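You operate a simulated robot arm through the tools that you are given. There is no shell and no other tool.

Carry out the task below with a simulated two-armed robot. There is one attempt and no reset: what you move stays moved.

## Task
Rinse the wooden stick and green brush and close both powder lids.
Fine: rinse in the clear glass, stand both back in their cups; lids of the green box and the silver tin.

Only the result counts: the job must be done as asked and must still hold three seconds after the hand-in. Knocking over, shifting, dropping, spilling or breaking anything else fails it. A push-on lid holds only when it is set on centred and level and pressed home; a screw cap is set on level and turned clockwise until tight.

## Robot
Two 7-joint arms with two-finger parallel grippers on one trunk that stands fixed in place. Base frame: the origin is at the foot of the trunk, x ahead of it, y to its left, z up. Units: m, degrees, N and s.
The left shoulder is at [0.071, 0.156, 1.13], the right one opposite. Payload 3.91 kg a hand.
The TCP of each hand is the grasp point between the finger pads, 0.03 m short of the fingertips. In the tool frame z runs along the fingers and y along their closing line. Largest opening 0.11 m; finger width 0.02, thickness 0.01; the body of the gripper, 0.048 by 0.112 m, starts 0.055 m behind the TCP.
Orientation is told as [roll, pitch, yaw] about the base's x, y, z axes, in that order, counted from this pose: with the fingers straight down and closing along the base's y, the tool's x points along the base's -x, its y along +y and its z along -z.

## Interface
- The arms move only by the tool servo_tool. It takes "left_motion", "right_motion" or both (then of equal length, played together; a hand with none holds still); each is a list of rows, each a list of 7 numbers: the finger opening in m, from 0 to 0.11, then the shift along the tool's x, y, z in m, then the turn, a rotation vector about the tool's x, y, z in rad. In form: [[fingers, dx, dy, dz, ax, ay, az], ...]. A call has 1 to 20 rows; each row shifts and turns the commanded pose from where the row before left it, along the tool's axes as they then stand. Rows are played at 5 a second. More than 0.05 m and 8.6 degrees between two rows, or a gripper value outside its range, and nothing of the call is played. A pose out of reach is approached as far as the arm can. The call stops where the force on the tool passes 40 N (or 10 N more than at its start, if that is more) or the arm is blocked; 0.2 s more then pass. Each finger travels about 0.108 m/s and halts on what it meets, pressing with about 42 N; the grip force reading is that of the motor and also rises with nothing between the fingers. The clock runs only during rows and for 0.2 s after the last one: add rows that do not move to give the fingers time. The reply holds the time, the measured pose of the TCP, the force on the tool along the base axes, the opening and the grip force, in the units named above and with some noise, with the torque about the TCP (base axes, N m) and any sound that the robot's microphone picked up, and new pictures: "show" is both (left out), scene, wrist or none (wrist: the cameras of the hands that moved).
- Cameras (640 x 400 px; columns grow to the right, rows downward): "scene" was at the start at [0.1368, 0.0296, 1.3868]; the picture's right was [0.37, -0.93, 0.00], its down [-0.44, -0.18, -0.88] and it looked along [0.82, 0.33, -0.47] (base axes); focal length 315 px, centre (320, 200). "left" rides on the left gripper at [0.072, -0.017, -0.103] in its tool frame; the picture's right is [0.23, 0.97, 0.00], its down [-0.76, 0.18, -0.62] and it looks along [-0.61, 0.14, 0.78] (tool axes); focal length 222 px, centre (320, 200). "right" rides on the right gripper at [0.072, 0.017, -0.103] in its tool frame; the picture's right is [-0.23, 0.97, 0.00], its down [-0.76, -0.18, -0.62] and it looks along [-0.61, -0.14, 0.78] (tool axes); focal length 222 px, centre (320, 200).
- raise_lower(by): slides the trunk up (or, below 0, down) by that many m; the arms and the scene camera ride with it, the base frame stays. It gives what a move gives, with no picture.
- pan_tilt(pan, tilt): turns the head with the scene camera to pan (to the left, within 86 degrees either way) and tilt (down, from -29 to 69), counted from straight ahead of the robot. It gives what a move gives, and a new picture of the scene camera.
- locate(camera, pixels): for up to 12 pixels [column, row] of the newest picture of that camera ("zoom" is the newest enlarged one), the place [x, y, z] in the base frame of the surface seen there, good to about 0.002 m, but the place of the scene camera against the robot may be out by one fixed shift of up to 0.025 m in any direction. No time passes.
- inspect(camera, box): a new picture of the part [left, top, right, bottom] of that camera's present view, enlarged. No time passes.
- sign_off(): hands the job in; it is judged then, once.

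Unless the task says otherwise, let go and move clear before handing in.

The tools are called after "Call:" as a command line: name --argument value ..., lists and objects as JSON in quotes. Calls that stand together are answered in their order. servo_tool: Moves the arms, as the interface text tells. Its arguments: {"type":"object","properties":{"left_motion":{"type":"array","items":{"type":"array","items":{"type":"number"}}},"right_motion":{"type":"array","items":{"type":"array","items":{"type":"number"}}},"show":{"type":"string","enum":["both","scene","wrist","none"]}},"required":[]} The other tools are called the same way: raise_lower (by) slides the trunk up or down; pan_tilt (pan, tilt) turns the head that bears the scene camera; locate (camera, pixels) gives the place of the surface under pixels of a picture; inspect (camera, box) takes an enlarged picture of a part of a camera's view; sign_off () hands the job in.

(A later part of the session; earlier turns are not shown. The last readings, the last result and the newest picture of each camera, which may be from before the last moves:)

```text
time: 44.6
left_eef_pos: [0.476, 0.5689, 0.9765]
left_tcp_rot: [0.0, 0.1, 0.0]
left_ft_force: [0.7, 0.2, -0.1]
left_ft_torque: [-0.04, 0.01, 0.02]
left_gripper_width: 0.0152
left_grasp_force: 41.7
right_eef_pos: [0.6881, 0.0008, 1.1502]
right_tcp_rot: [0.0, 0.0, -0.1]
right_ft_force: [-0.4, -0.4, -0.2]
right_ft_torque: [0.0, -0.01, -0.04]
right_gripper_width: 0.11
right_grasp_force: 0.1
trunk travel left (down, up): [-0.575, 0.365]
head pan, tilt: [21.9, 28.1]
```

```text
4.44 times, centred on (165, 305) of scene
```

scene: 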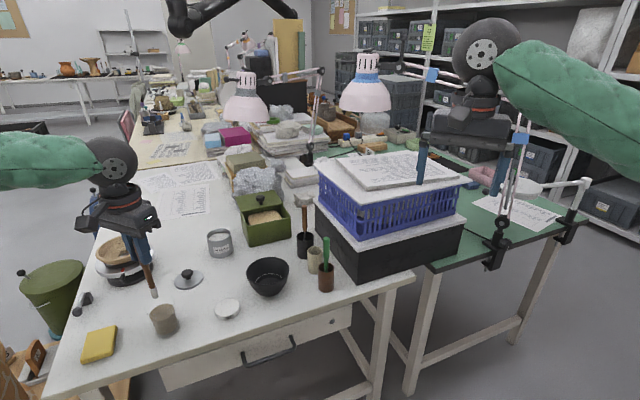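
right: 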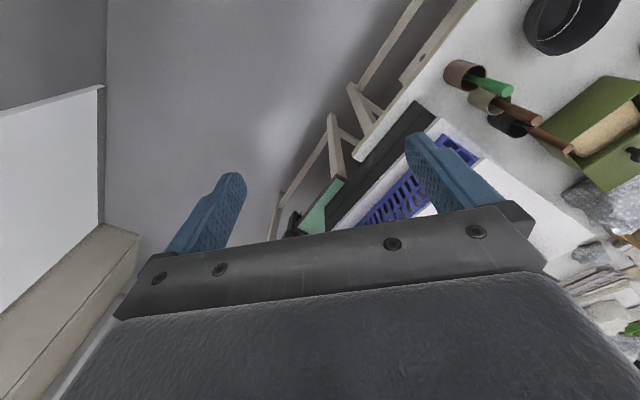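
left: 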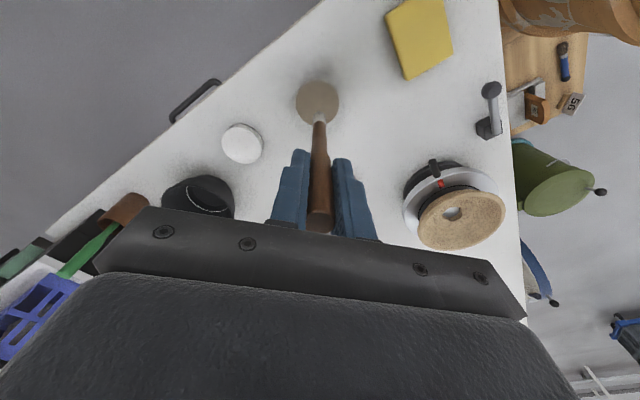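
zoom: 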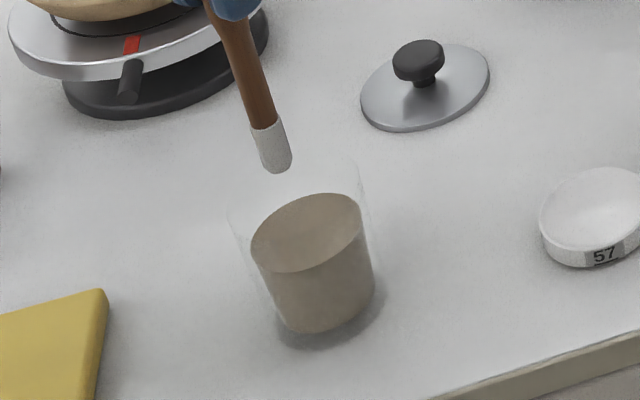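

The stick is over the water within ~2 mm (zoom 318 vs 311). I'll trim y by −2 mm, lower into the water, and stir.

Call:
servo_tool --left_motion '[[0.0, 0, -0.002, 0.015, 0, 0, 0], [0.0, 0, 0, 0.015, 0, 0, 0], [0.0, 0, 0, 0.015, 0, 0, 0], [0.0, 0, 0, 0.015, 0, 0, 0], [0.0, 0, 0, 0.012, 0, 0, 0], [0.0, 0, 0, 0.01, 0, 0, 0], [0.0, 0, 0, 0.01, 0, 0, 0], [0.0, 0, 0, 0, 0, 0, 0]]'

Call:
servo_tool --left_motion '[[0.0, 0.006, 0, 0, 0, 0, 0], [0.0, -0.00176, 0.00424, 0, 0, 0, 0], [0.0, -0.00424, 0.00176, 0, 0, 0, 0], [0.0, -0.00424, -0.00176, 0, 0, 0, 0], [0.0, -0.00176, -0.00424, 0, 0, 0, 0], [0.0, 0.00176, -0.00424, 0, 0, 0, 0], [0.0, 0.00424, -0.00176, 0, 0, 0, 0], [0.0, 0.00424, 0.00176, 0, 0, 0, 0], [0.0, 0.00176, 0.00424, 0, 0, 0, 0], [0.0, -0.00176, 0.00424, 0, 0, 0, 0], [0.0, -0.00424, 0.00176, 0, 0, 0, 0], [0.0, -0.00424, -0.00176, 0, 0, 0, 0], [0.0, -0.00176, -0.00424, 0, 0, 0, 0], [0.0, 0.00176, -0.00424, 0, 0, 0, 0], [0.0, 0.00424, -0.00176, 0, 0, 0, 0], [0.0, 0.00424, 0.00176, 0, 0, 0, 0], [0.0, 0.00176, 0.00424, 0, 0, 0, 0], [0.0, -0.006, 0, 0, 0, 0, 0], [0.0, 0, 0, 0, 0, 0, 0]]'

Call:
servo_tool --left_motion '[[0.0, 0.006, 0, 0, 0, 0, 0], [0.0, -0.00176, 0.00424, 0, 0, 0, 0], [0.0, -0.00424, 0.00176, 0, 0, 0, 0], [0.0, -0.00424, -0.00176, 0, 0, 0, 0], [0.0, -0.00176, -0.00424, 0, 0, 0, 0], [0.0, 0.00176, -0.00424, 0, 0, 0, 0], [0.0, 0.00424, -0.00176, 0, 0, 0, 0], [0.0, 0.00424, 0.00176, 0, 0, 0, 0], [0.0, 0.00176, 0.00424, 0, 0, 0, 0], [0.0, -0.006, 0, 0, 0, 0, 0], [0.0, 0, 0, -0.012, 0, 0, 0], [0.0, 0, 0, 0.012, 0, 0, 0], [0.0, 0, 0, -0.012, 0, 0, 0], [0.0, 0, 0, -0.012, 0, 0, 0], [0.0, 0, 0, -0.015, 0, 0, 0], [0.0, 0, 0, -0.02, 0, 0, 0], [0.0, 0, 0, -0.02, 0, 0, 0], [0.0, 0, 0, 0, 0, 0, 0], [0.0, 0, 0, 0, 0, 0, 0]]'

Call:
inspect --camera "left" --box '[260, 60, 380, 160]'

Call:
inspect --camera "scene" --box '[120, 260, 210, 350]'

```text
time: 46.4
left_eef_pos: [0.477, 0.5644, 0.8869]
left_tcp_rot: [0.0, 0.0, 0.0]
left_ft_force: [-0.2, -0.4, 0.4]
left_ft_torque: [-0.01, -0.03, 0.0]
left_gripper_width: 0.015
left_grasp_force: 42.2
right_eef_pos: [0.6882, -0.0001, 1.1513]
right_tcp_rot: [-0.1, 0.0, 0.1]
right_ft_force: [0.4, -0.3, 0.2]
right_ft_torque: [0.0, 0.01, -0.01]
right_gripper_width: 0.1098
right_grasp_force: 0.0
trunk travel left (down, up): [-0.575, 0.365]
head pan, tilt: [21.9, 28.1]
```

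scene: 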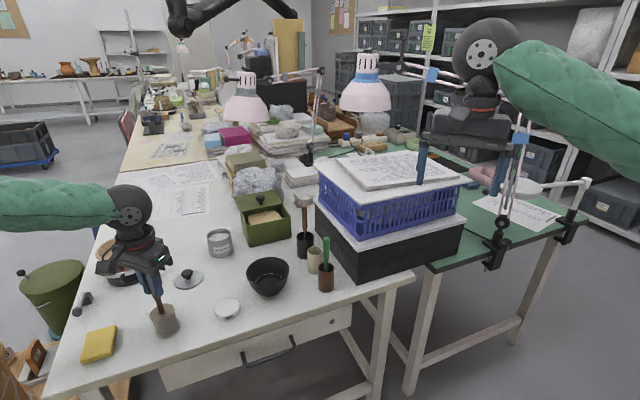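
left: 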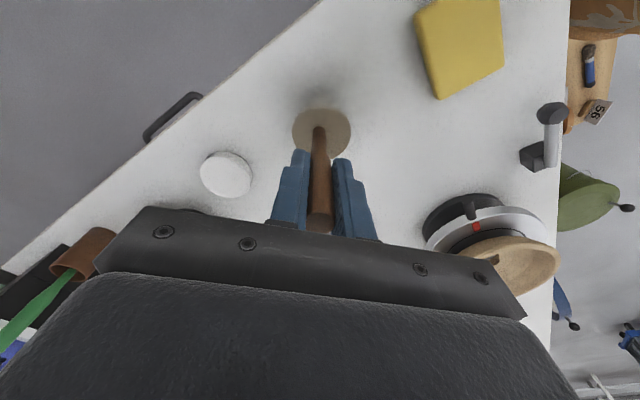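

```text
time: 50.4
left_eef_pos: [0.4763, 0.5635, 0.8854]
left_tcp_rot: [0.0, 0.0, -0.1]
left_ft_force: [-0.1, 0.0, -0.6]
left_ft_torque: [0.02, -0.01, -0.01]
left_gripper_width: 0.015
left_grasp_force: 41.9
right_eef_pos: [0.6882, 0.0009, 1.1515]
right_tcp_rot: [0.0, -0.1, 0.0]
right_ft_force: [-0.2, 0.2, -0.2]
right_ft_torque: [0.01, 0.03, 0.03]
right_gripper_width: 0.11
right_grasp_force: 0.0
trunk travel left (down, up): [-0.575, 0.365]
head pan, tilt: [21.9, 28.1]
```

scene: 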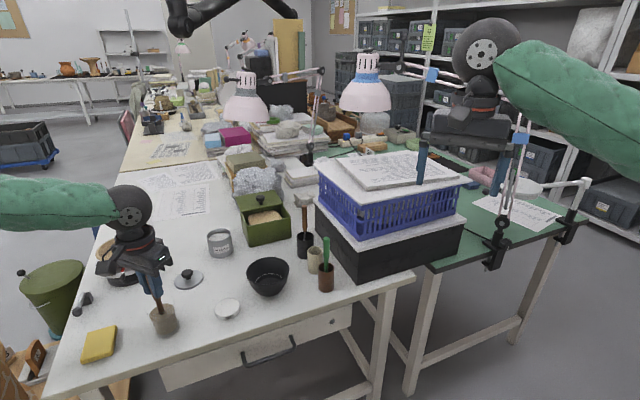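
left: 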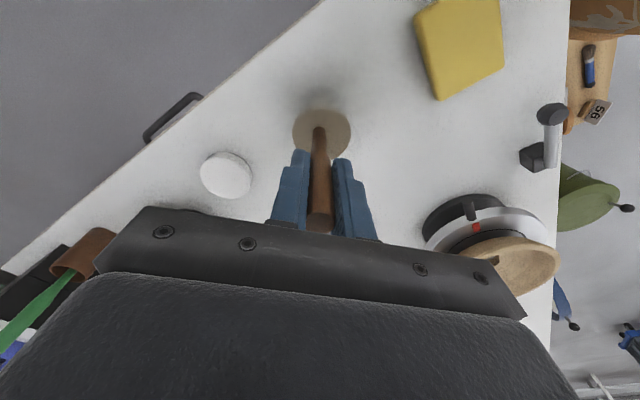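

```text
time: 54.4
left_eef_pos: [0.477, 0.5648, 0.9661]
left_tcp_rot: [0.0, 0.1, 0.0]
left_ft_force: [-0.9, 0.2, -1.1]
left_ft_torque: [-0.02, -0.02, 0.01]
left_gripper_width: 0.015
left_grasp_force: 42.0
right_eef_pos: [0.6882, -0.0003, 1.15]
right_tcp_rot: [0.1, -0.1, 0.1]
right_ft_force: [0.5, 0.8, 0.0]
right_ft_torque: [-0.02, -0.02, -0.02]
right_gripper_width: 0.1102
right_grasp_force: 0.1
trunk travel left (down, up): [-0.575, 0.365]
head pan, tilt: [21.9, 28.1]
```

scene: 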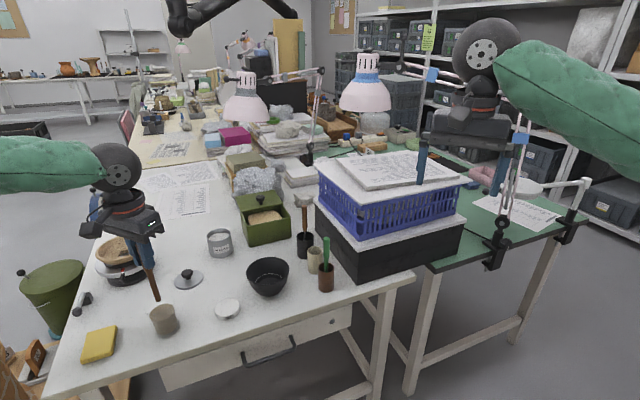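
left: 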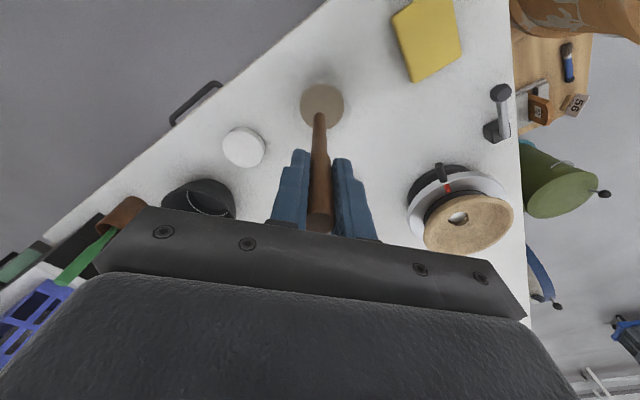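

```text
4.00 times, centred on (320, 110) of left
```

zoom: 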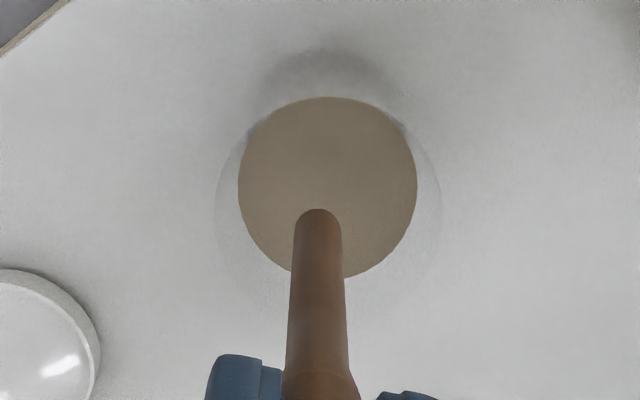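

```text
4.44 times, centred on (165, 305) of scene
```

zoom: 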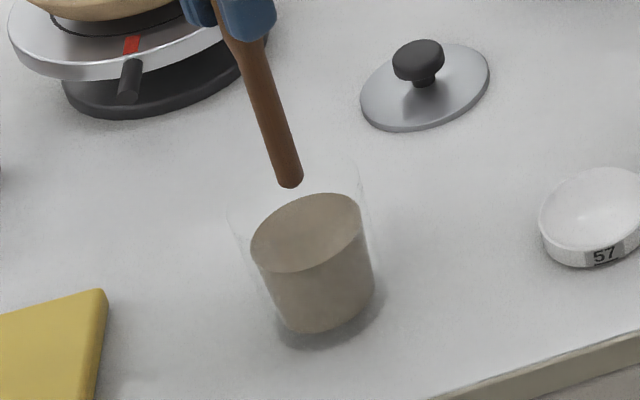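

The plaster is gone from the stick. I'll lift and return it to above the cream cup.

Call:
servo_tool --left_motion '[[0.0, 0, 0, -0.028, 0, 0, 0], [0.0, 0, 0, -0.028, 0, 0, 0], [0.0, 0, 0, -0.027, 0, 0, 0], [0.0, -0.02767, -0.02033, 0, 0, 0, 0], [0.0, -0.02767, -0.02033, 0, 0, 0, 0], [0.0, -0.02767, -0.02033, 0, 0, 0, 0], [0.0, -0.02767, -0.02033, 0, 0, 0, 0], [0.0, -0.02767, -0.02033, 0, 0, 0, 0], [0.0, -0.02767, -0.02033, 0, 0, 0, 0], [0.0, -0.02767, -0.02033, 0, 0, 0, 0], [0.0, -0.02767, -0.02033, 0, 0, 0, 0], [0.0, -0.02767, -0.02033, 0, 0, 0, 0], [0.0, -0.02767, -0.02033, 0, 0, 0, 0], [0.0, -0.02767, -0.02033, 0, 0, 0, 0], [0.0, -0.02763, -0.02037, 0, 0, 0, 0], [0.0, 0, 0, 0, 0, 0, 0], [0.0, 0, 0, 0.03, 0, 0, 0], [0.0, 0, 0, 0.03, 0, 0, 0], [0.0, 0, 0, 0.03, 0, 0, 0], [0.0, 0, 0, 0, 0, 0, 0]]'

Call:
inspect --camera "left" --box '[240, 60, 400, 180]'

Call:
inspect --camera "scene" --box '[270, 180, 380, 300]'

```text
time: 58.6
left_eef_pos: [0.8087, 0.3185, 0.9581]
left_tcp_rot: [0.0, 0.0, 0.0]
left_ft_force: [-0.9, -1.1, 0.1]
left_ft_torque: [-0.04, 0.0, 0.01]
left_gripper_width: 0.015
left_grasp_force: 41.9
right_eef_pos: [0.6873, 0.0006, 1.1503]
right_tcp_rot: [-0.1, 0.1, 0.0]
right_ft_force: [-0.7, 0.1, 0.0]
right_ft_torque: [-0.02, -0.07, -0.02]
right_gripper_width: 0.1101
right_grasp_force: 0.1
trunk travel left (down, up): [-0.575, 0.365]
head pan, tilt: [21.9, 28.1]
```

scene: 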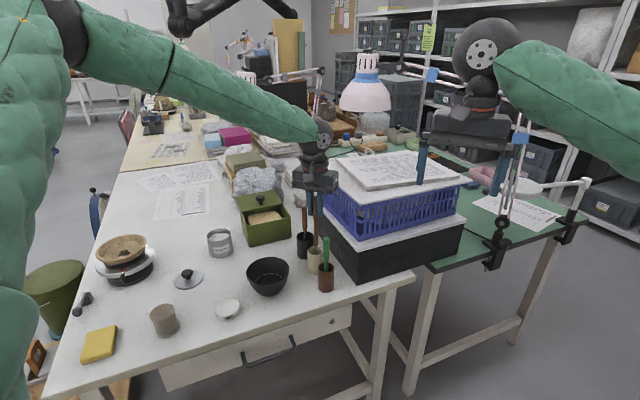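
left: 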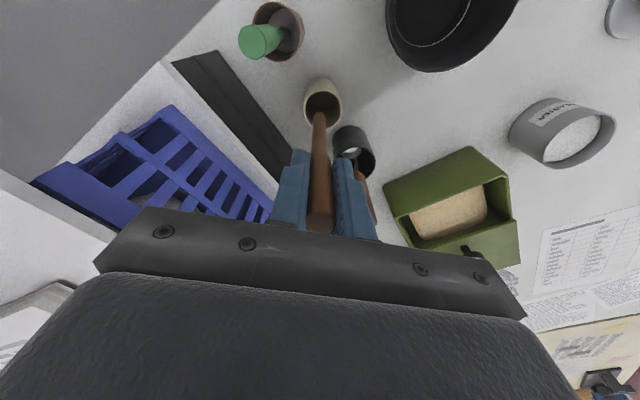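

```text
3.33 times, centred on (320, 120) of left
```

zoom: 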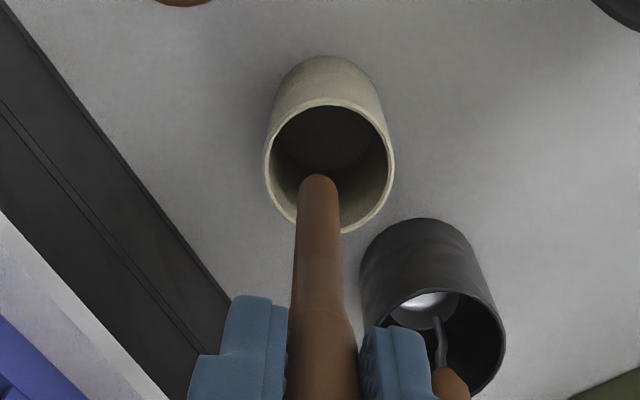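

```text
3.33 times, centred on (325, 240) of scene
```

zoom: 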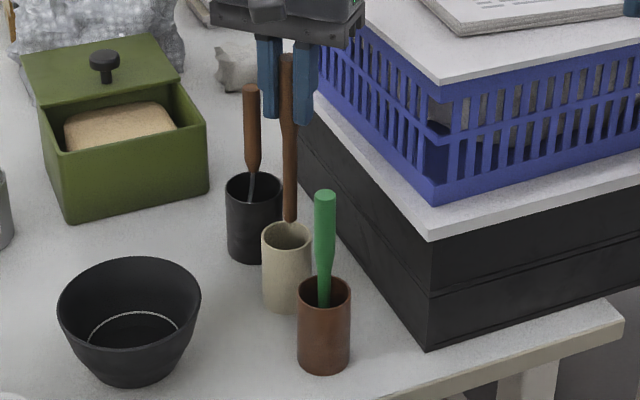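

The stick tip is just entering the cream cup, with the cup centre ~3 mm to +y. I'll shift +2 mm and lower the remaining distance.

Call:
servo_tool --left_motion '[[0.0, 0, 0.002, 0.0, 0, 0, 0], [0.0, 0, 0, 0.015, 0, 0, 0], [0.0, 0, 0, 0.015, 0, 0, 0], [0.0, 0, 0, 0.015, 0, 0, 0], [0.0, 0, 0, 0.015, 0, 0, 0], [0.0, 0, 0, 0.01, 0, 0, 0], [0.0, 0, 0, 0.004, 0, 0, 0], [0.0, 0, 0, 0.001, 0, 0, 0], [0.0, 0, 0, 0.001, 0, 0, 0], [0.0, 0, 0, 0.001, 0, 0, 0], [0.0, 0, 0, 0, 0, 0, 0]]' --show "wrist"

Call:
inspect --camera "left" --box '[220, 60, 420, 240]'

Call:
inspect --camera "scene" --box '[270, 180, 380, 300]'

```text
time: 61.0
left_eef_pos: [0.8089, 0.3224, 0.8811]
left_tcp_rot: [0.0, 0.0, 0.1]
left_ft_force: [0.7, -0.5, 0.4]
left_ft_torque: [0.03, -0.04, 0.07]
left_gripper_width: 0.0152
left_grasp_force: 42.3
right_eef_pos: [0.6887, -0.0009, 1.1509]
right_tcp_rot: [0.1, 0.0, 0.0]
right_ft_force: [-0.3, 0.2, 0.9]
right_ft_torque: [0.01, -0.01, -0.01]
right_gripper_width: 0.11
right_grasp_force: 0.1
trunk travel left (down, up): [-0.575, 0.365]
head pan, tilt: [21.9, 28.1]
```

left: 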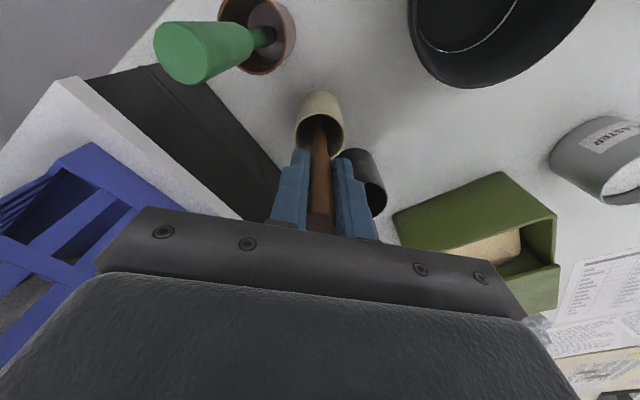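

```text
2.22 times, centred on (320, 150) of left
```

zoom: 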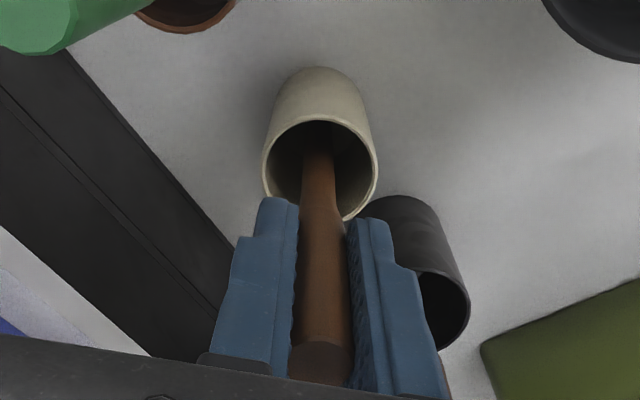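

```text
3.33 times, centred on (325, 240) of scene
```

zoom: 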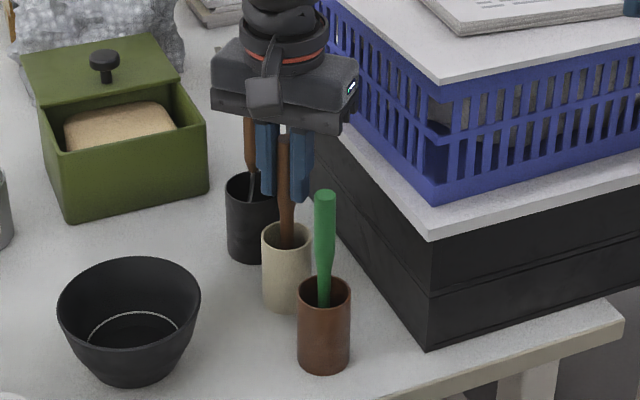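

Still ~3 mm above the seat (0.881 vs 0.877, no contact force). I'll lower in 1 mm steps until I feel touch.

Call:
servo_tool --left_motion '[[0.0, 0, 0, 0.001, 0, 0, 0], [0.0, 0, 0, 0.001, 0, 0, 0], [0.0, 0, 0, 0.001, 0, 0, 0], [0.0, 0, 0, 0, 0, 0, 0]]' --show "none"

```text
time: 62.0
left_eef_pos: [0.809, 0.3228, 0.8785]
left_tcp_rot: [0.1, 0.0, 0.0]
left_ft_force: [-0.8, 0.4, 0.6]
left_ft_torque: [0.01, -0.02, 0.0]
left_gripper_width: 0.0149
left_grasp_force: 42.5
right_eef_pos: [0.6885, -0.0006, 1.1495]
right_tcp_rot: [0.0, 0.0, -0.1]
right_ft_force: [0.4, 1.2, -0.6]
right_ft_torque: [-0.03, 0.01, 0.01]
right_gripper_width: 0.1099
right_grasp_force: 0.2
trunk travel left (down, up): [-0.575, 0.365]
head pan, tilt: [21.9, 28.1]
```

Call:
servo_tool --left_motion '[[0.0, 0, 0, 0.001, 0, 0, 0], [0.0, 0, 0, 0.001, 0, 0, 0], [0.0, 0, 0, 0, 0, 0, 0]]' --show "none"

```text
time: 62.8
left_eef_pos: [0.8088, 0.3214, 0.8775]
left_tcp_rot: [0.0, 0.0, 0.0]
left_ft_force: [0.5, 0.9, 5.6]
left_ft_torque: [0.07, -0.06, 0.01]
left_gripper_width: 0.0153
left_grasp_force: 42.5
right_eef_pos: [0.6882, 0.0, 1.1508]
right_tcp_rot: [0.1, 0.0, 0.0]
right_ft_force: [0.1, -0.6, 0.1]
right_ft_torque: [0.02, 0.0, 0.03]
right_gripper_width: 0.11
right_grasp_force: 0.0
trunk travel left (down, up): [-0.575, 0.365]
head pan, tilt: [21.9, 28.1]
```

Contact force of 5.6 N means the stick is seated at z≈0.877. I'll open gently and check that it stands.

Call:
servo_tool --left_motion '[[0.018, 0, 0, 0, 0, 0, 0], [0.024, 0, 0, 0, 0, 0, 0], [0.03, 0, 0, 0, 0, 0, 0], [0.04, 0, 0, 0, 0, 0, 0], [0.055, 0, 0, 0, 0, 0, 0], [0.055, 0, 0, 0, 0, 0, 0]]' --show "wrist"

Call:
servo_tool --left_motion '[[0.055, 0, 0, -0.015, 0, 0, 0], [0.055, 0, 0, -0.03, 0, 0, 0], [0.055, 0, 0, -0.035, 0, 0, 0], [0.055, 0, 0, -0.035, 0, 0, 0], [0.055, 0, 0, -0.035, 0, 0, 0], [0.055, 0, 0, -0.035, 0, 0, 0], [0.055, 0, 0, 0, 0, 0, 0]]'

Call:
inspect --camera "scene" --box '[270, 180, 380, 300]'

Call:
inspect --camera "left" --box '[370, 60, 580, 270]'

```text
time: 64.2
left_eef_pos: [0.809, 0.3227, 0.8774]
left_tcp_rot: [0.0, 0.0, 0.0]
left_ft_force: [-0.8, -0.1, 1.0]
left_ft_torque: [-0.02, 0.02, -0.04]
left_gripper_width: 0.0548
left_grasp_force: 0.1
right_eef_pos: [0.6891, 0.0002, 1.1497]
right_tcp_rot: [0.0, -0.1, 0.0]
right_ft_force: [0.2, -0.3, 0.1]
right_ft_torque: [0.01, -0.01, -0.02]
right_gripper_width: 0.1099
right_grasp_force: 0.0
trunk travel left (down, up): [-0.575, 0.365]
head pan, tilt: [21.9, 28.1]
```

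left: 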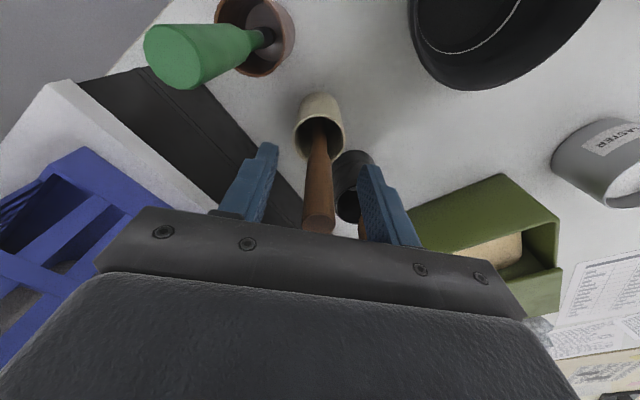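

```text
time: 65.8
left_eef_pos: [0.8095, 0.323, 1.0637]
left_tcp_rot: [0.0, 0.1, 0.0]
left_ft_force: [0.3, -0.3, -0.2]
left_ft_torque: [-0.02, 0.03, 0.01]
left_gripper_width: 0.055
left_grasp_force: 0.1
right_eef_pos: [0.6876, 0.0012, 1.1489]
right_tcp_rot: [-0.1, 0.0, 0.0]
right_ft_force: [-0.4, -0.4, 1.2]
right_ft_torque: [-0.04, 0.01, -0.01]
right_gripper_width: 0.1101
right_grasp_force: 0.2
trunk travel left (down, up): [-0.575, 0.365]
head pan, tilt: [21.9, 28.1]
```

scene: 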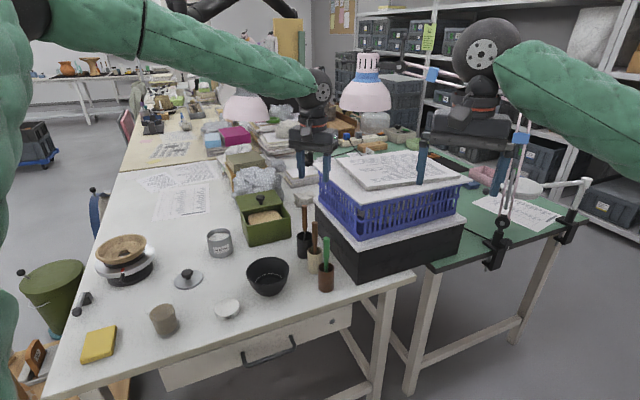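
left: 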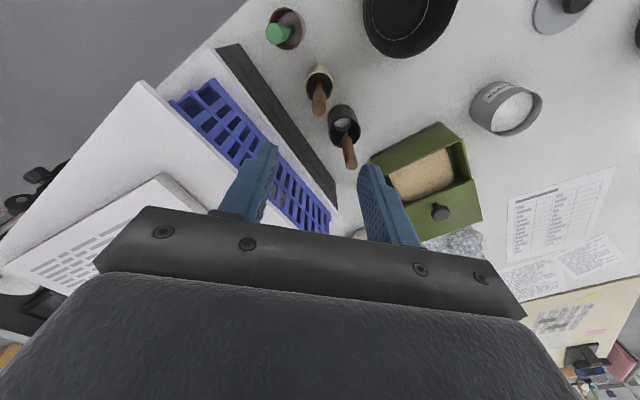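

```text
3.33 times, centred on (325, 240) of scene
```

zoom: 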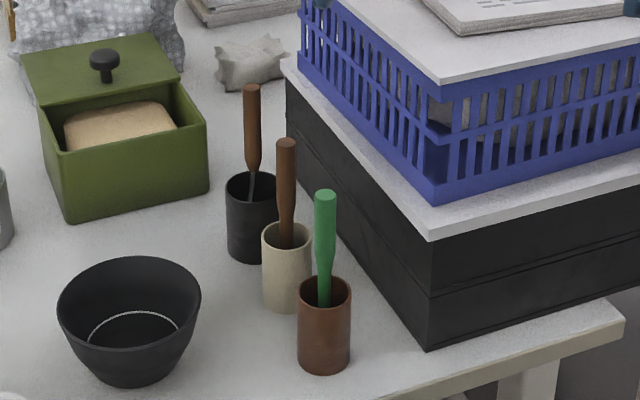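

```text
1.90 times, centred on (475, 165) of left
```

zoom: 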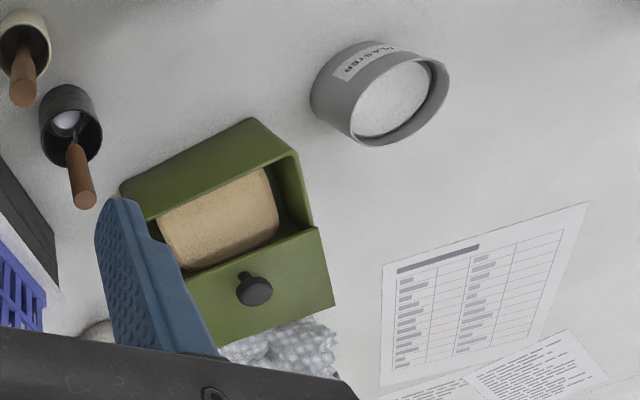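

Both tools stand clean in their own cups. Next is the tin's knobbed lid; I'll move the hand to get a close view of the lid.

Call:
servo_tool --left_motion '[[0.055, 0.026, 0.0317, 0.004, 0, 0, 0], [0.055, 0.026, 0.0317, 0.004, 0, 0, 0], [0.055, 0.026, 0.0317, 0.004, 0, 0, 0], [0.055, 0.026, 0.0317, 0.008, 0, 0, 0], [0.055, 0.026, 0.0317, 0.01, 0, 0, 0], [0.055, 0.026, 0.0317, 0.01, 0, 0, 0], [0.055, 0.026, 0.0317, 0.01, 0, 0, 0], [0.055, 0.026, 0.0317, 0.01, 0, 0, 0], [0.055, 0.026, 0.0317, 0.012, 0, 0, 0], [0.055, 0.026, 0.0317, 0.012, 0, 0, 0], [0.055, 0, 0, 0, 0, 0, 0]]'

Call:
inspect --camera "left" --box '[250, 90, 390, 210]'

```text
time: 68.2
left_eef_pos: [0.5455, 0.6434, 0.976]
left_tcp_rot: [0.0, 0.0, 0.0]
left_ft_force: [-0.1, -0.3, -0.2]
left_ft_torque: [-0.04, -0.04, 0.02]
left_gripper_width: 0.0551
left_grasp_force: 0.2
right_eef_pos: [0.6879, 0.0005, 1.1516]
right_tcp_rot: [0.0, 0.0, 0.1]
right_ft_force: [0.4, 0.2, 0.5]
right_ft_torque: [-0.01, 0.03, 0.0]
right_gripper_width: 0.1102
right_grasp_force: 0.1
trunk travel left (down, up): [-0.575, 0.365]
head pan, tilt: [21.9, 28.1]
```

scene: 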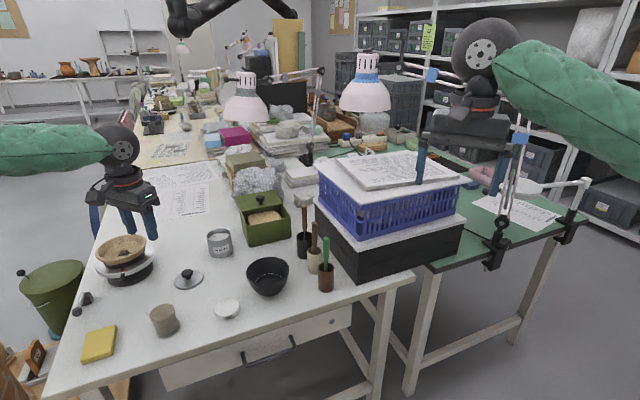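
left: 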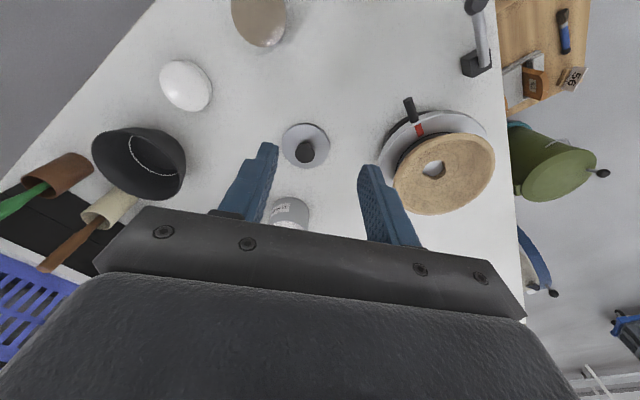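

```text
3.33 times, centred on (320, 150) of left
```

zoom: 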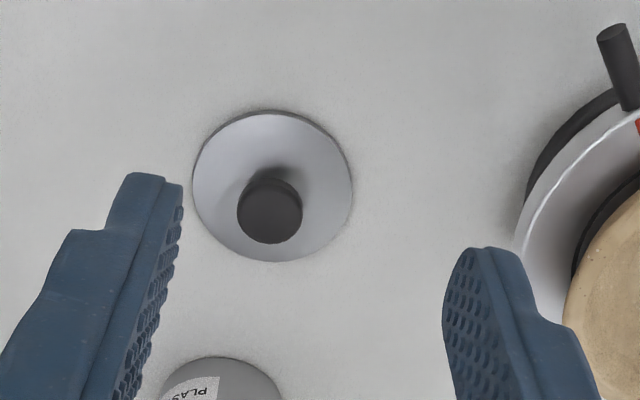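

I have a clear view of the lid: disc with mushroom knob. Measuring knob and disc edge points.

Call:
locate --camera "zoom" --pixels '[[270, 212], [245, 212], [297, 210], [270, 230], [270, 190], [200, 190], [345, 190], [275, 118], [275, 255], [220, 230], [160, 190], [400, 190]]'

Call:
locate --camera "left" --pixels '[[430, 160], [440, 130], [409, 108], [405, 145], [290, 200], [300, 210], [285, 215]]'

```text
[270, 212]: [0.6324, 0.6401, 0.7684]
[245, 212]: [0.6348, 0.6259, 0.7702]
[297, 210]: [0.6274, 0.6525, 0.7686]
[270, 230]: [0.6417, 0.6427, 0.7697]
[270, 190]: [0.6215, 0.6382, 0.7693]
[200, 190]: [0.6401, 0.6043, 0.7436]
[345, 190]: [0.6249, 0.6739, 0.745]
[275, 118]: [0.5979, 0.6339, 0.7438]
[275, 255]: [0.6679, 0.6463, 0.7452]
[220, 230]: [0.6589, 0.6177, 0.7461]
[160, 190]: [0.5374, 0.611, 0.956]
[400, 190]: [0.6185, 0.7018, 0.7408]
```

```text
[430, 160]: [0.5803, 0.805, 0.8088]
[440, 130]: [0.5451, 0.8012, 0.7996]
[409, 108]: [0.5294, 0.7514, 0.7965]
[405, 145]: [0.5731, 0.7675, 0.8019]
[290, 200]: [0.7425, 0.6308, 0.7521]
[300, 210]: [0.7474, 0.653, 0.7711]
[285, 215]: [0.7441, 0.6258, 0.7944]
```

Knob centre (0.632,0.640), top z≈0.769, disc top ≈0.745. I'll move above it and descend to about z=0.84 for alignment.

Call:
servo_tool --left_motion '[[0.06, -0.0283, -0.001, 0, 0, 0, 0], [0.06, -0.0283, -0.001, 0, 0, 0, 0], [0.06, -0.0283, 0, 0, 0, 0, 0], [0.06, 0, 0, 0.035, 0, 0, 0], [0.06, 0, 0, 0.035, 0, 0, 0], [0.06, 0, 0, 0.035, 0, 0, 0], [0.06, 0, 0, 0.03, 0, 0, 0], [0.06, 0, 0, 0, 0, 0, 0]]'

Call:
inspect --camera "left" --box '[240, 80, 400, 220]'

Call:
inspect --camera "scene" --box '[130, 210, 240, 310]'

```text
time: 70.0
left_eef_pos: [0.6336, 0.6391, 0.8407]
left_tcp_rot: [0.0, 0.0, -0.1]
left_ft_force: [0.1, 0.0, 0.3]
left_ft_torque: [0.02, -0.02, 0.0]
left_gripper_width: 0.0601
left_grasp_force: 0.0
right_eef_pos: [0.6874, -0.0005, 1.1517]
right_tcp_rot: [0.0, 0.0, 0.0]
right_ft_force: [0.2, -0.2, -0.4]
right_ft_torque: [-0.03, -0.02, 0.0]
right_gripper_width: 0.11
right_grasp_force: 0.1
trunk travel left (down, up): [-0.575, 0.365]
head pan, tilt: [21.9, 28.1]
```

scene: 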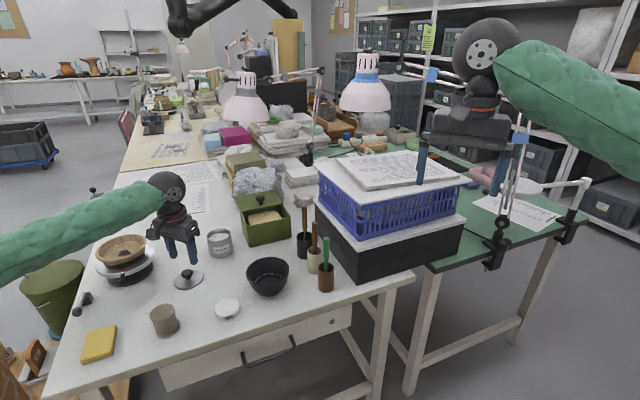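
left: 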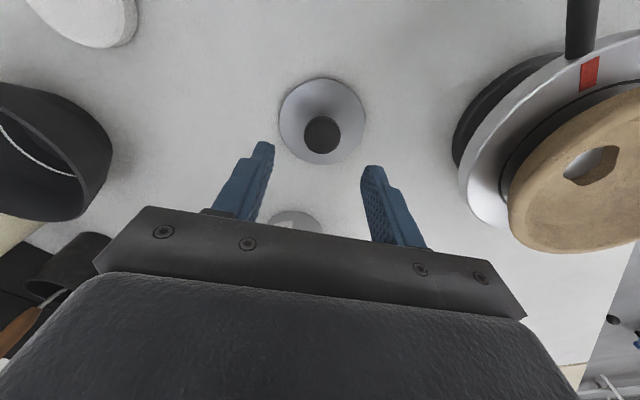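

```text
2.86 times, centred on (320, 150) of left
```

zoom: 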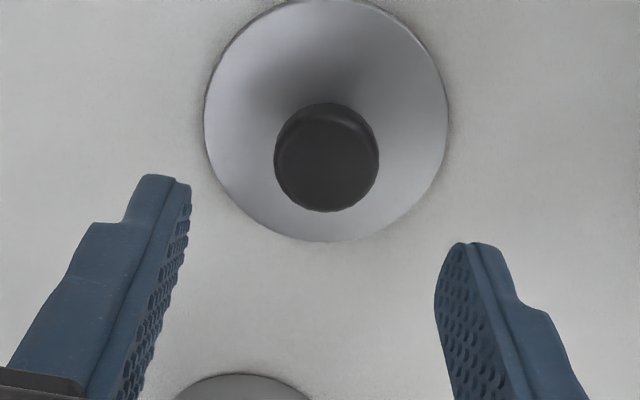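

```text
4.00 times, centred on (185, 260) of scene
```

zoom: 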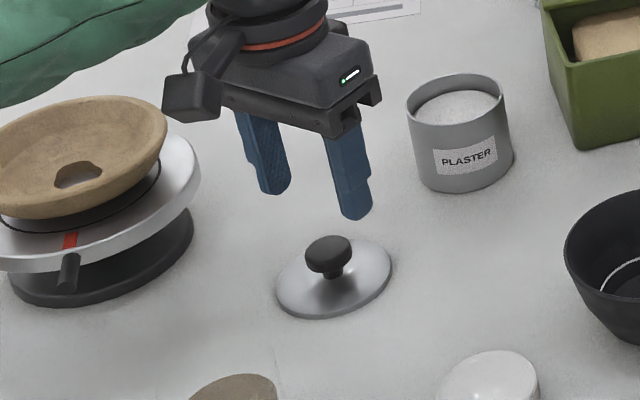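

Knob is ~2 mm to +y of centre (zoom column 327) and ~1 mm in −x. I'll trim and descend to TCP z≈0.783 (fingertips just above the disc).

Call:
servo_tool --left_motion '[[0.06, 0.001, 0.002, 0.02, 0, 0, 0], [0.06, 0, 0, 0.02, 0, 0, 0], [0.06, 0, 0, 0.015, 0, 0, 0], [0.06, 0, 0, 0, 0, 0, 0]]'

Call:
inspect --camera "left" --box '[240, 100, 400, 220]'

Call:
inspect --camera "scene" --box '[150, 230, 230, 310]'

```text
time: 71.0
left_eef_pos: [0.6329, 0.6407, 0.786]
left_tcp_rot: [0.1, 0.0, 0.0]
left_ft_force: [-0.4, 0.3, 0.2]
left_ft_torque: [-0.01, 0.0, -0.01]
left_gripper_width: 0.0599
left_grasp_force: 0.1
right_eef_pos: [0.6873, -0.0002, 1.151]
right_tcp_rot: [0.1, 0.0, 0.0]
right_ft_force: [-0.4, 0.1, 0.1]
right_ft_torque: [0.0, 0.01, 0.03]
right_gripper_width: 0.1098
right_grasp_force: 0.1
trunk travel left (down, up): [-0.575, 0.365]
head pan, tilt: [21.9, 28.1]
```

scene: 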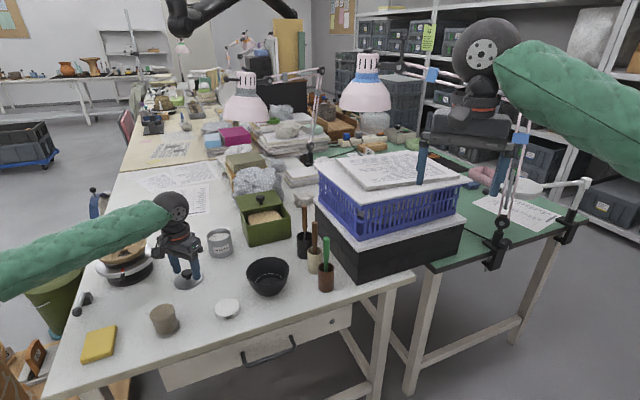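
left: 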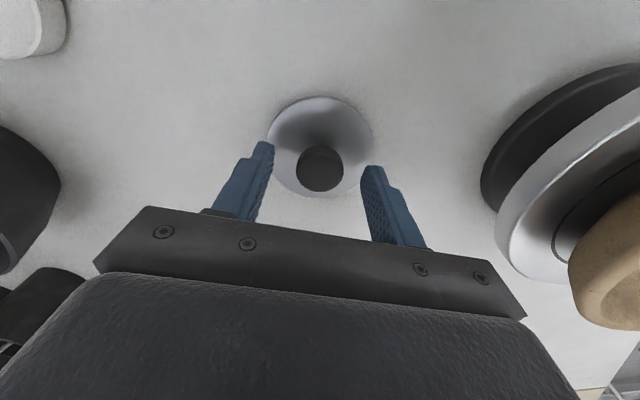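

```text
3.33 times, centred on (320, 160) of left
```

zoom: 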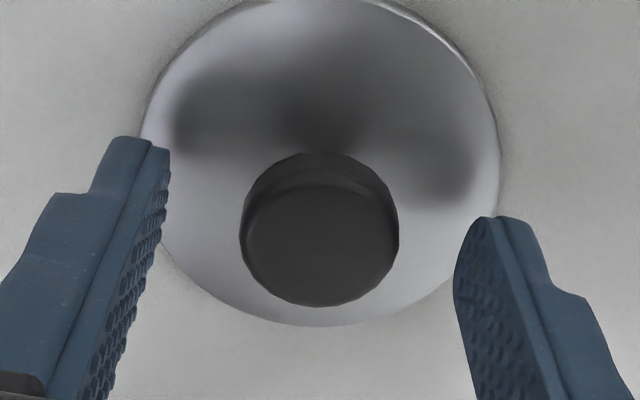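

```text
5.00 times, centred on (190, 270) of scene
```

zoom: 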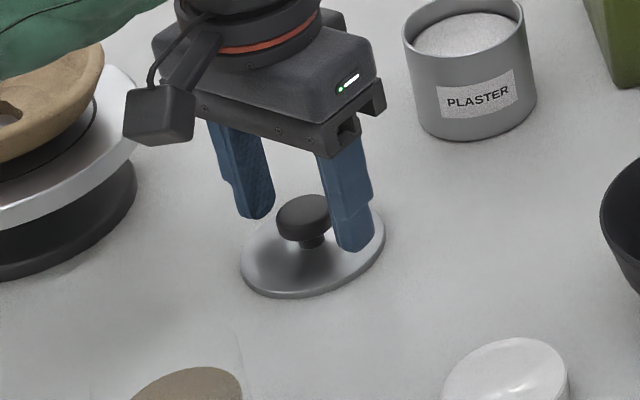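

Knob is exactly centred between the fingers. Lowering 3 mm and closing on it.

Call:
servo_tool --left_motion '[[0.06, 0, 0, 0.003, 0, 0, 0], [0.04, 0, 0, 0, 0, 0, 0], [0.03, 0, 0, 0, 0, 0, 0], [0.02, 0, 0, 0, 0, 0, 0], [0.0, 0, 0, 0, 0, 0, 0], [0.0, 0, 0, 0, 0, 0, 0], [0.0, 0, 0, 0, 0, 0, 0]]' --show "wrist"

Call:
inspect --camera "left" --box '[240, 100, 400, 220]'

Call:
inspect --camera "scene" --box '[150, 230, 230, 310]'

```text
time: 72.6
left_eef_pos: [0.6331, 0.639, 0.7837]
left_tcp_rot: [0.0, 0.1, 0.0]
left_ft_force: [0.4, 0.1, 0.0]
left_ft_torque: [-0.01, -0.02, 0.0]
left_gripper_width: 0.0288
left_grasp_force: 42.4
right_eef_pos: [0.6886, 0.0006, 1.1507]
right_tcp_rot: [-0.1, -0.1, 0.0]
right_ft_force: [-1.2, 0.1, 0.0]
right_ft_torque: [0.01, 0.0, 0.04]
right_gripper_width: 0.1103
right_grasp_force: 0.0
trunk travel left (down, up): [-0.575, 0.365]
head pan, tilt: [21.9, 28.1]
```

left: 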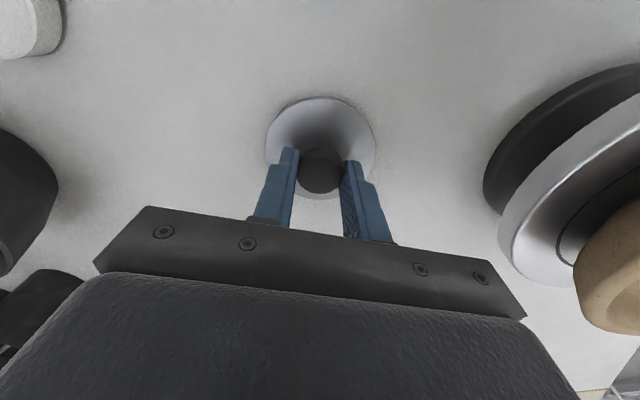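

```text
3.33 times, centred on (320, 160) of left
```

zoom: 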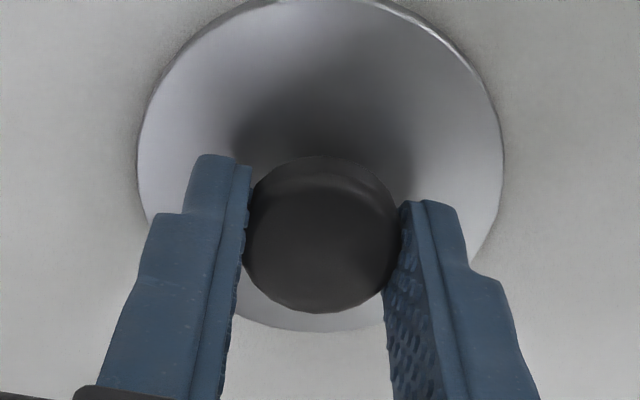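

```text
5.00 times, centred on (190, 270) of scene
```

zoom: 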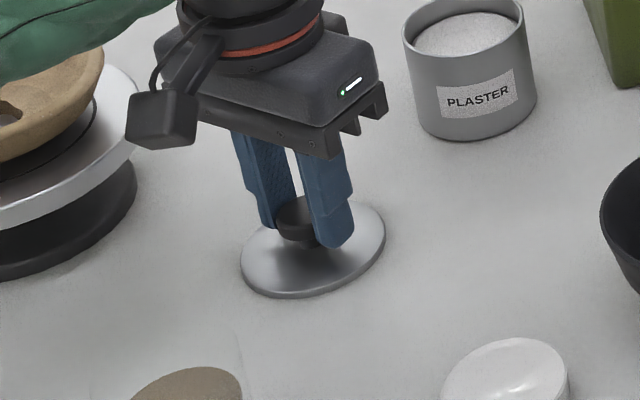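

The knob is gripped (0.0288 m, 42 N). Lifting the lid about 0.1 m.

Call:
servo_tool --left_motion '[[0.0, 0, 0, -0.01, 0, 0, 0], [0.0, 0, 0, -0.02, 0, 0, 0], [0.0, 0, 0, -0.03, 0, 0, 0], [0.0, 0, 0, -0.03, 0, 0, 0], [0.0, 0, 0, -0.02, 0, 0, 0], [0.0, 0, 0, 0, 0, 0, 0]]'

Call:
inspect --camera "left" --box '[220, 60, 420, 220]'

Call:
inspect --camera "scene" --box '[150, 200, 250, 300]'

Call:
locate --camera "zoom" --pixels '[[400, 150], [440, 130], [480, 110]]'

```text
time: 74.0
left_eef_pos: [0.633, 0.6411, 0.896]
left_tcp_rot: [0.0, 0.0, 0.1]
left_ft_force: [0.4, -0.9, -0.3]
left_ft_torque: [0.01, -0.01, -0.01]
left_gripper_width: 0.0286
left_grasp_force: 42.1
right_eef_pos: [0.6885, 0.0004, 1.1509]
right_tcp_rot: [-0.1, 0.1, 0.0]
right_ft_force: [-1.0, -0.2, -0.4]
right_ft_torque: [-0.02, -0.01, -0.04]
right_gripper_width: 0.1101
right_grasp_force: 0.1
trunk travel left (down, up): [-0.575, 0.365]
head pan, tilt: [21.9, 28.1]
```

scene: 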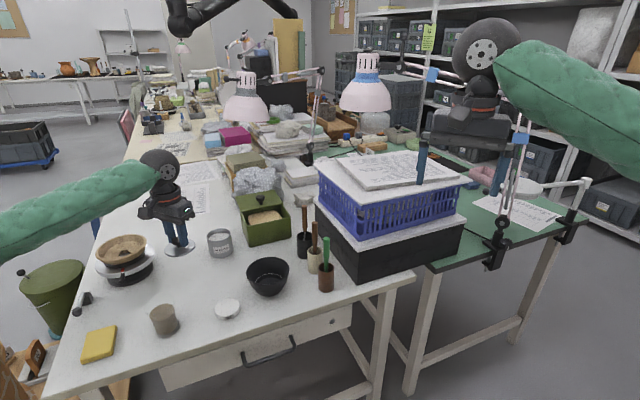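
left: 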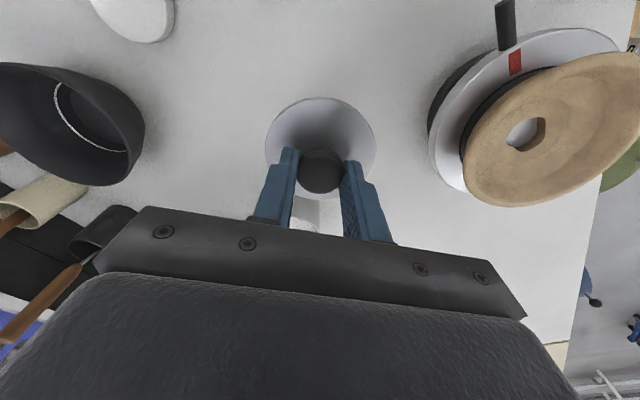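

```text
2.50 times, centred on (320, 140) of left
```

zoom: 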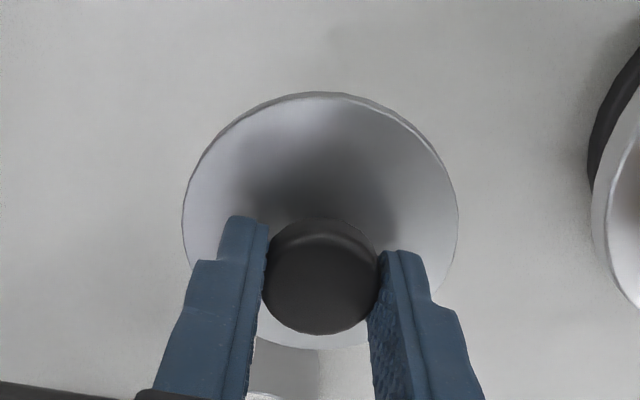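

```text
4.00 times, centred on (200, 250) of scene
```

zoom: 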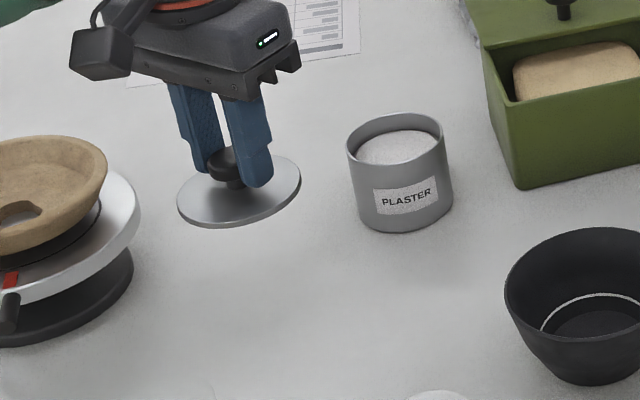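

```text
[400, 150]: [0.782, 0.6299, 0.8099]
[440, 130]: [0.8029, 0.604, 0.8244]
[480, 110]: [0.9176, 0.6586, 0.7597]
```

The lid hangs level. To measure the tin accurately with the wrist camera, I'll move the hand sideways so the tin appears beside the gripper.

Call:
servo_tool --left_motion '[[0.0, -0.0134, -0.0342, -0.0108, 0, 0, 0], [0.0, -0.0134, -0.0342, -0.0108, 0, 0, 0], [0.0, -0.0134, -0.0342, -0.0108, 0, 0, 0], [0.0, -0.0134, -0.0342, -0.0108, 0, 0, 0], [0.0, -0.0134, -0.0342, -0.0108, 0, 0, 0], [0.0, 0, 0, 0, 0, 0, 0]]' --show "wrist"

Call:
inspect --camera "left" --box '[360, 140, 480, 250]'

```text
time: 75.4
left_eef_pos: [0.699, 0.4665, 0.9477]
left_tcp_rot: [0.0, 0.0, -0.1]
left_ft_force: [-0.7, -0.6, -0.4]
left_ft_torque: [0.01, -0.01, -0.01]
left_gripper_width: 0.0285
left_grasp_force: 41.5
right_eef_pos: [0.6869, -0.0006, 1.151]
right_tcp_rot: [-0.1, 0.0, 0.0]
right_ft_force: [-0.6, 0.5, 0.1]
right_ft_torque: [-0.01, -0.02, 0.0]
right_gripper_width: 0.1098
right_grasp_force: 0.0
trunk travel left (down, up): [-0.575, 0.365]
head pan, tilt: [21.9, 28.1]
```

left: 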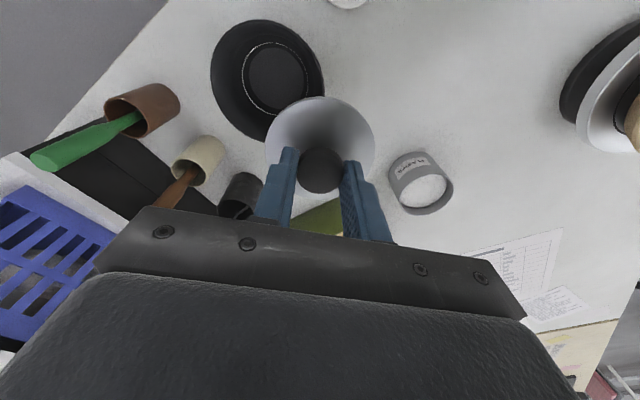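

```text
3.64 times, centred on (420, 195) of left
```

zoom: 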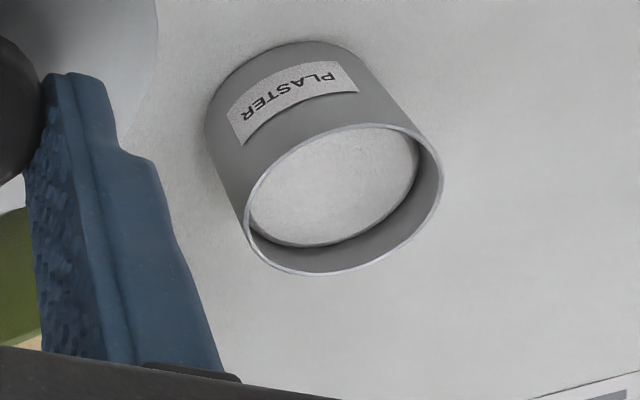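

The tin's rim is clearly visible. I'll sample points around its rim and its powder surface.

Call:
locate --camera "zoom" --pixels '[[247, 205], [262, 168], [300, 142], [370, 125], [420, 135], [440, 165], [438, 195], [405, 238], [350, 270], [300, 274], [258, 250], [330, 190]]'

Call:
locate --camera "zoom" --pixels '[[430, 185], [420, 210], [390, 235], [340, 258], [290, 255], [310, 150], [220, 150], [240, 200], [300, 60], [280, 240], [375, 210], [300, 200]]'

```text
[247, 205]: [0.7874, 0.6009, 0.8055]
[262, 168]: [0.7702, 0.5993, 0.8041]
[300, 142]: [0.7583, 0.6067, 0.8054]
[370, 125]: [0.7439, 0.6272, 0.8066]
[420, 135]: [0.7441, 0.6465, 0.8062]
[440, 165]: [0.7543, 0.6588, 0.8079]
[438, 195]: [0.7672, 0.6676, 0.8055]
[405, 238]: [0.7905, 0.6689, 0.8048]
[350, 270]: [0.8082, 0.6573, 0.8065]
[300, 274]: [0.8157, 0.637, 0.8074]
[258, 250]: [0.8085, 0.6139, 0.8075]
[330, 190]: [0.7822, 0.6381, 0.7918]
```

```text
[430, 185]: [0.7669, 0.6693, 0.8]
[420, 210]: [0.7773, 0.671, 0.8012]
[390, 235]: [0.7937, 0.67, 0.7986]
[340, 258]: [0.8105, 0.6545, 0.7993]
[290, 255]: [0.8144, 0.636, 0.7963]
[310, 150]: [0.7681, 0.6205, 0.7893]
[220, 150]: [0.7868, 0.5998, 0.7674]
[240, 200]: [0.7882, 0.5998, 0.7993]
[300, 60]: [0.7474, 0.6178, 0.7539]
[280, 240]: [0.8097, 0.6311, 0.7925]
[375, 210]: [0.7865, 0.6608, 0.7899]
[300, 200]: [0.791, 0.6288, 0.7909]
```

Rim fit gives tin centre ≈(0.7797,0.6345), radius ≈0.036, rim z≈0.806. Now I'll measure the held lid's disc edge in the same frame to get its exact centre.

Call:
inspect --camera "left" --box '[250, 80, 390, 210]'

Call:
locate --camera "zoom" --pixels '[[320, 34], [260, 48], [380, 48], [210, 85], [430, 85], [165, 130], [465, 130], [155, 180], [480, 190], [180, 230], [470, 225], [320, 330]]'

```text
3.08 times, centred on (320, 145) of left
```

zoom: 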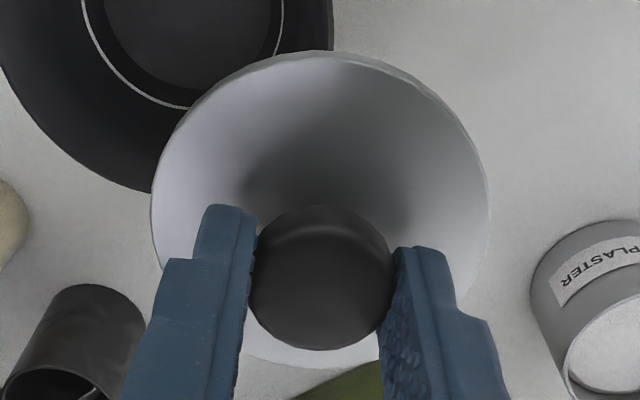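

```text
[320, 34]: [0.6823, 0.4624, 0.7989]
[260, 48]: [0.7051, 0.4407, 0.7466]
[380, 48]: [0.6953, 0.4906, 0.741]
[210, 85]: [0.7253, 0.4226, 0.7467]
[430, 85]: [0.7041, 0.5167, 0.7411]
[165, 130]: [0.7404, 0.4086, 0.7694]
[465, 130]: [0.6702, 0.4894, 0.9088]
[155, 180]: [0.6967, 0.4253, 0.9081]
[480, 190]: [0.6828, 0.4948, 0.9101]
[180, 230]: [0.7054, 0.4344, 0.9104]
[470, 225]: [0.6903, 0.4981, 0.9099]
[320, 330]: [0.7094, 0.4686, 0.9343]
```

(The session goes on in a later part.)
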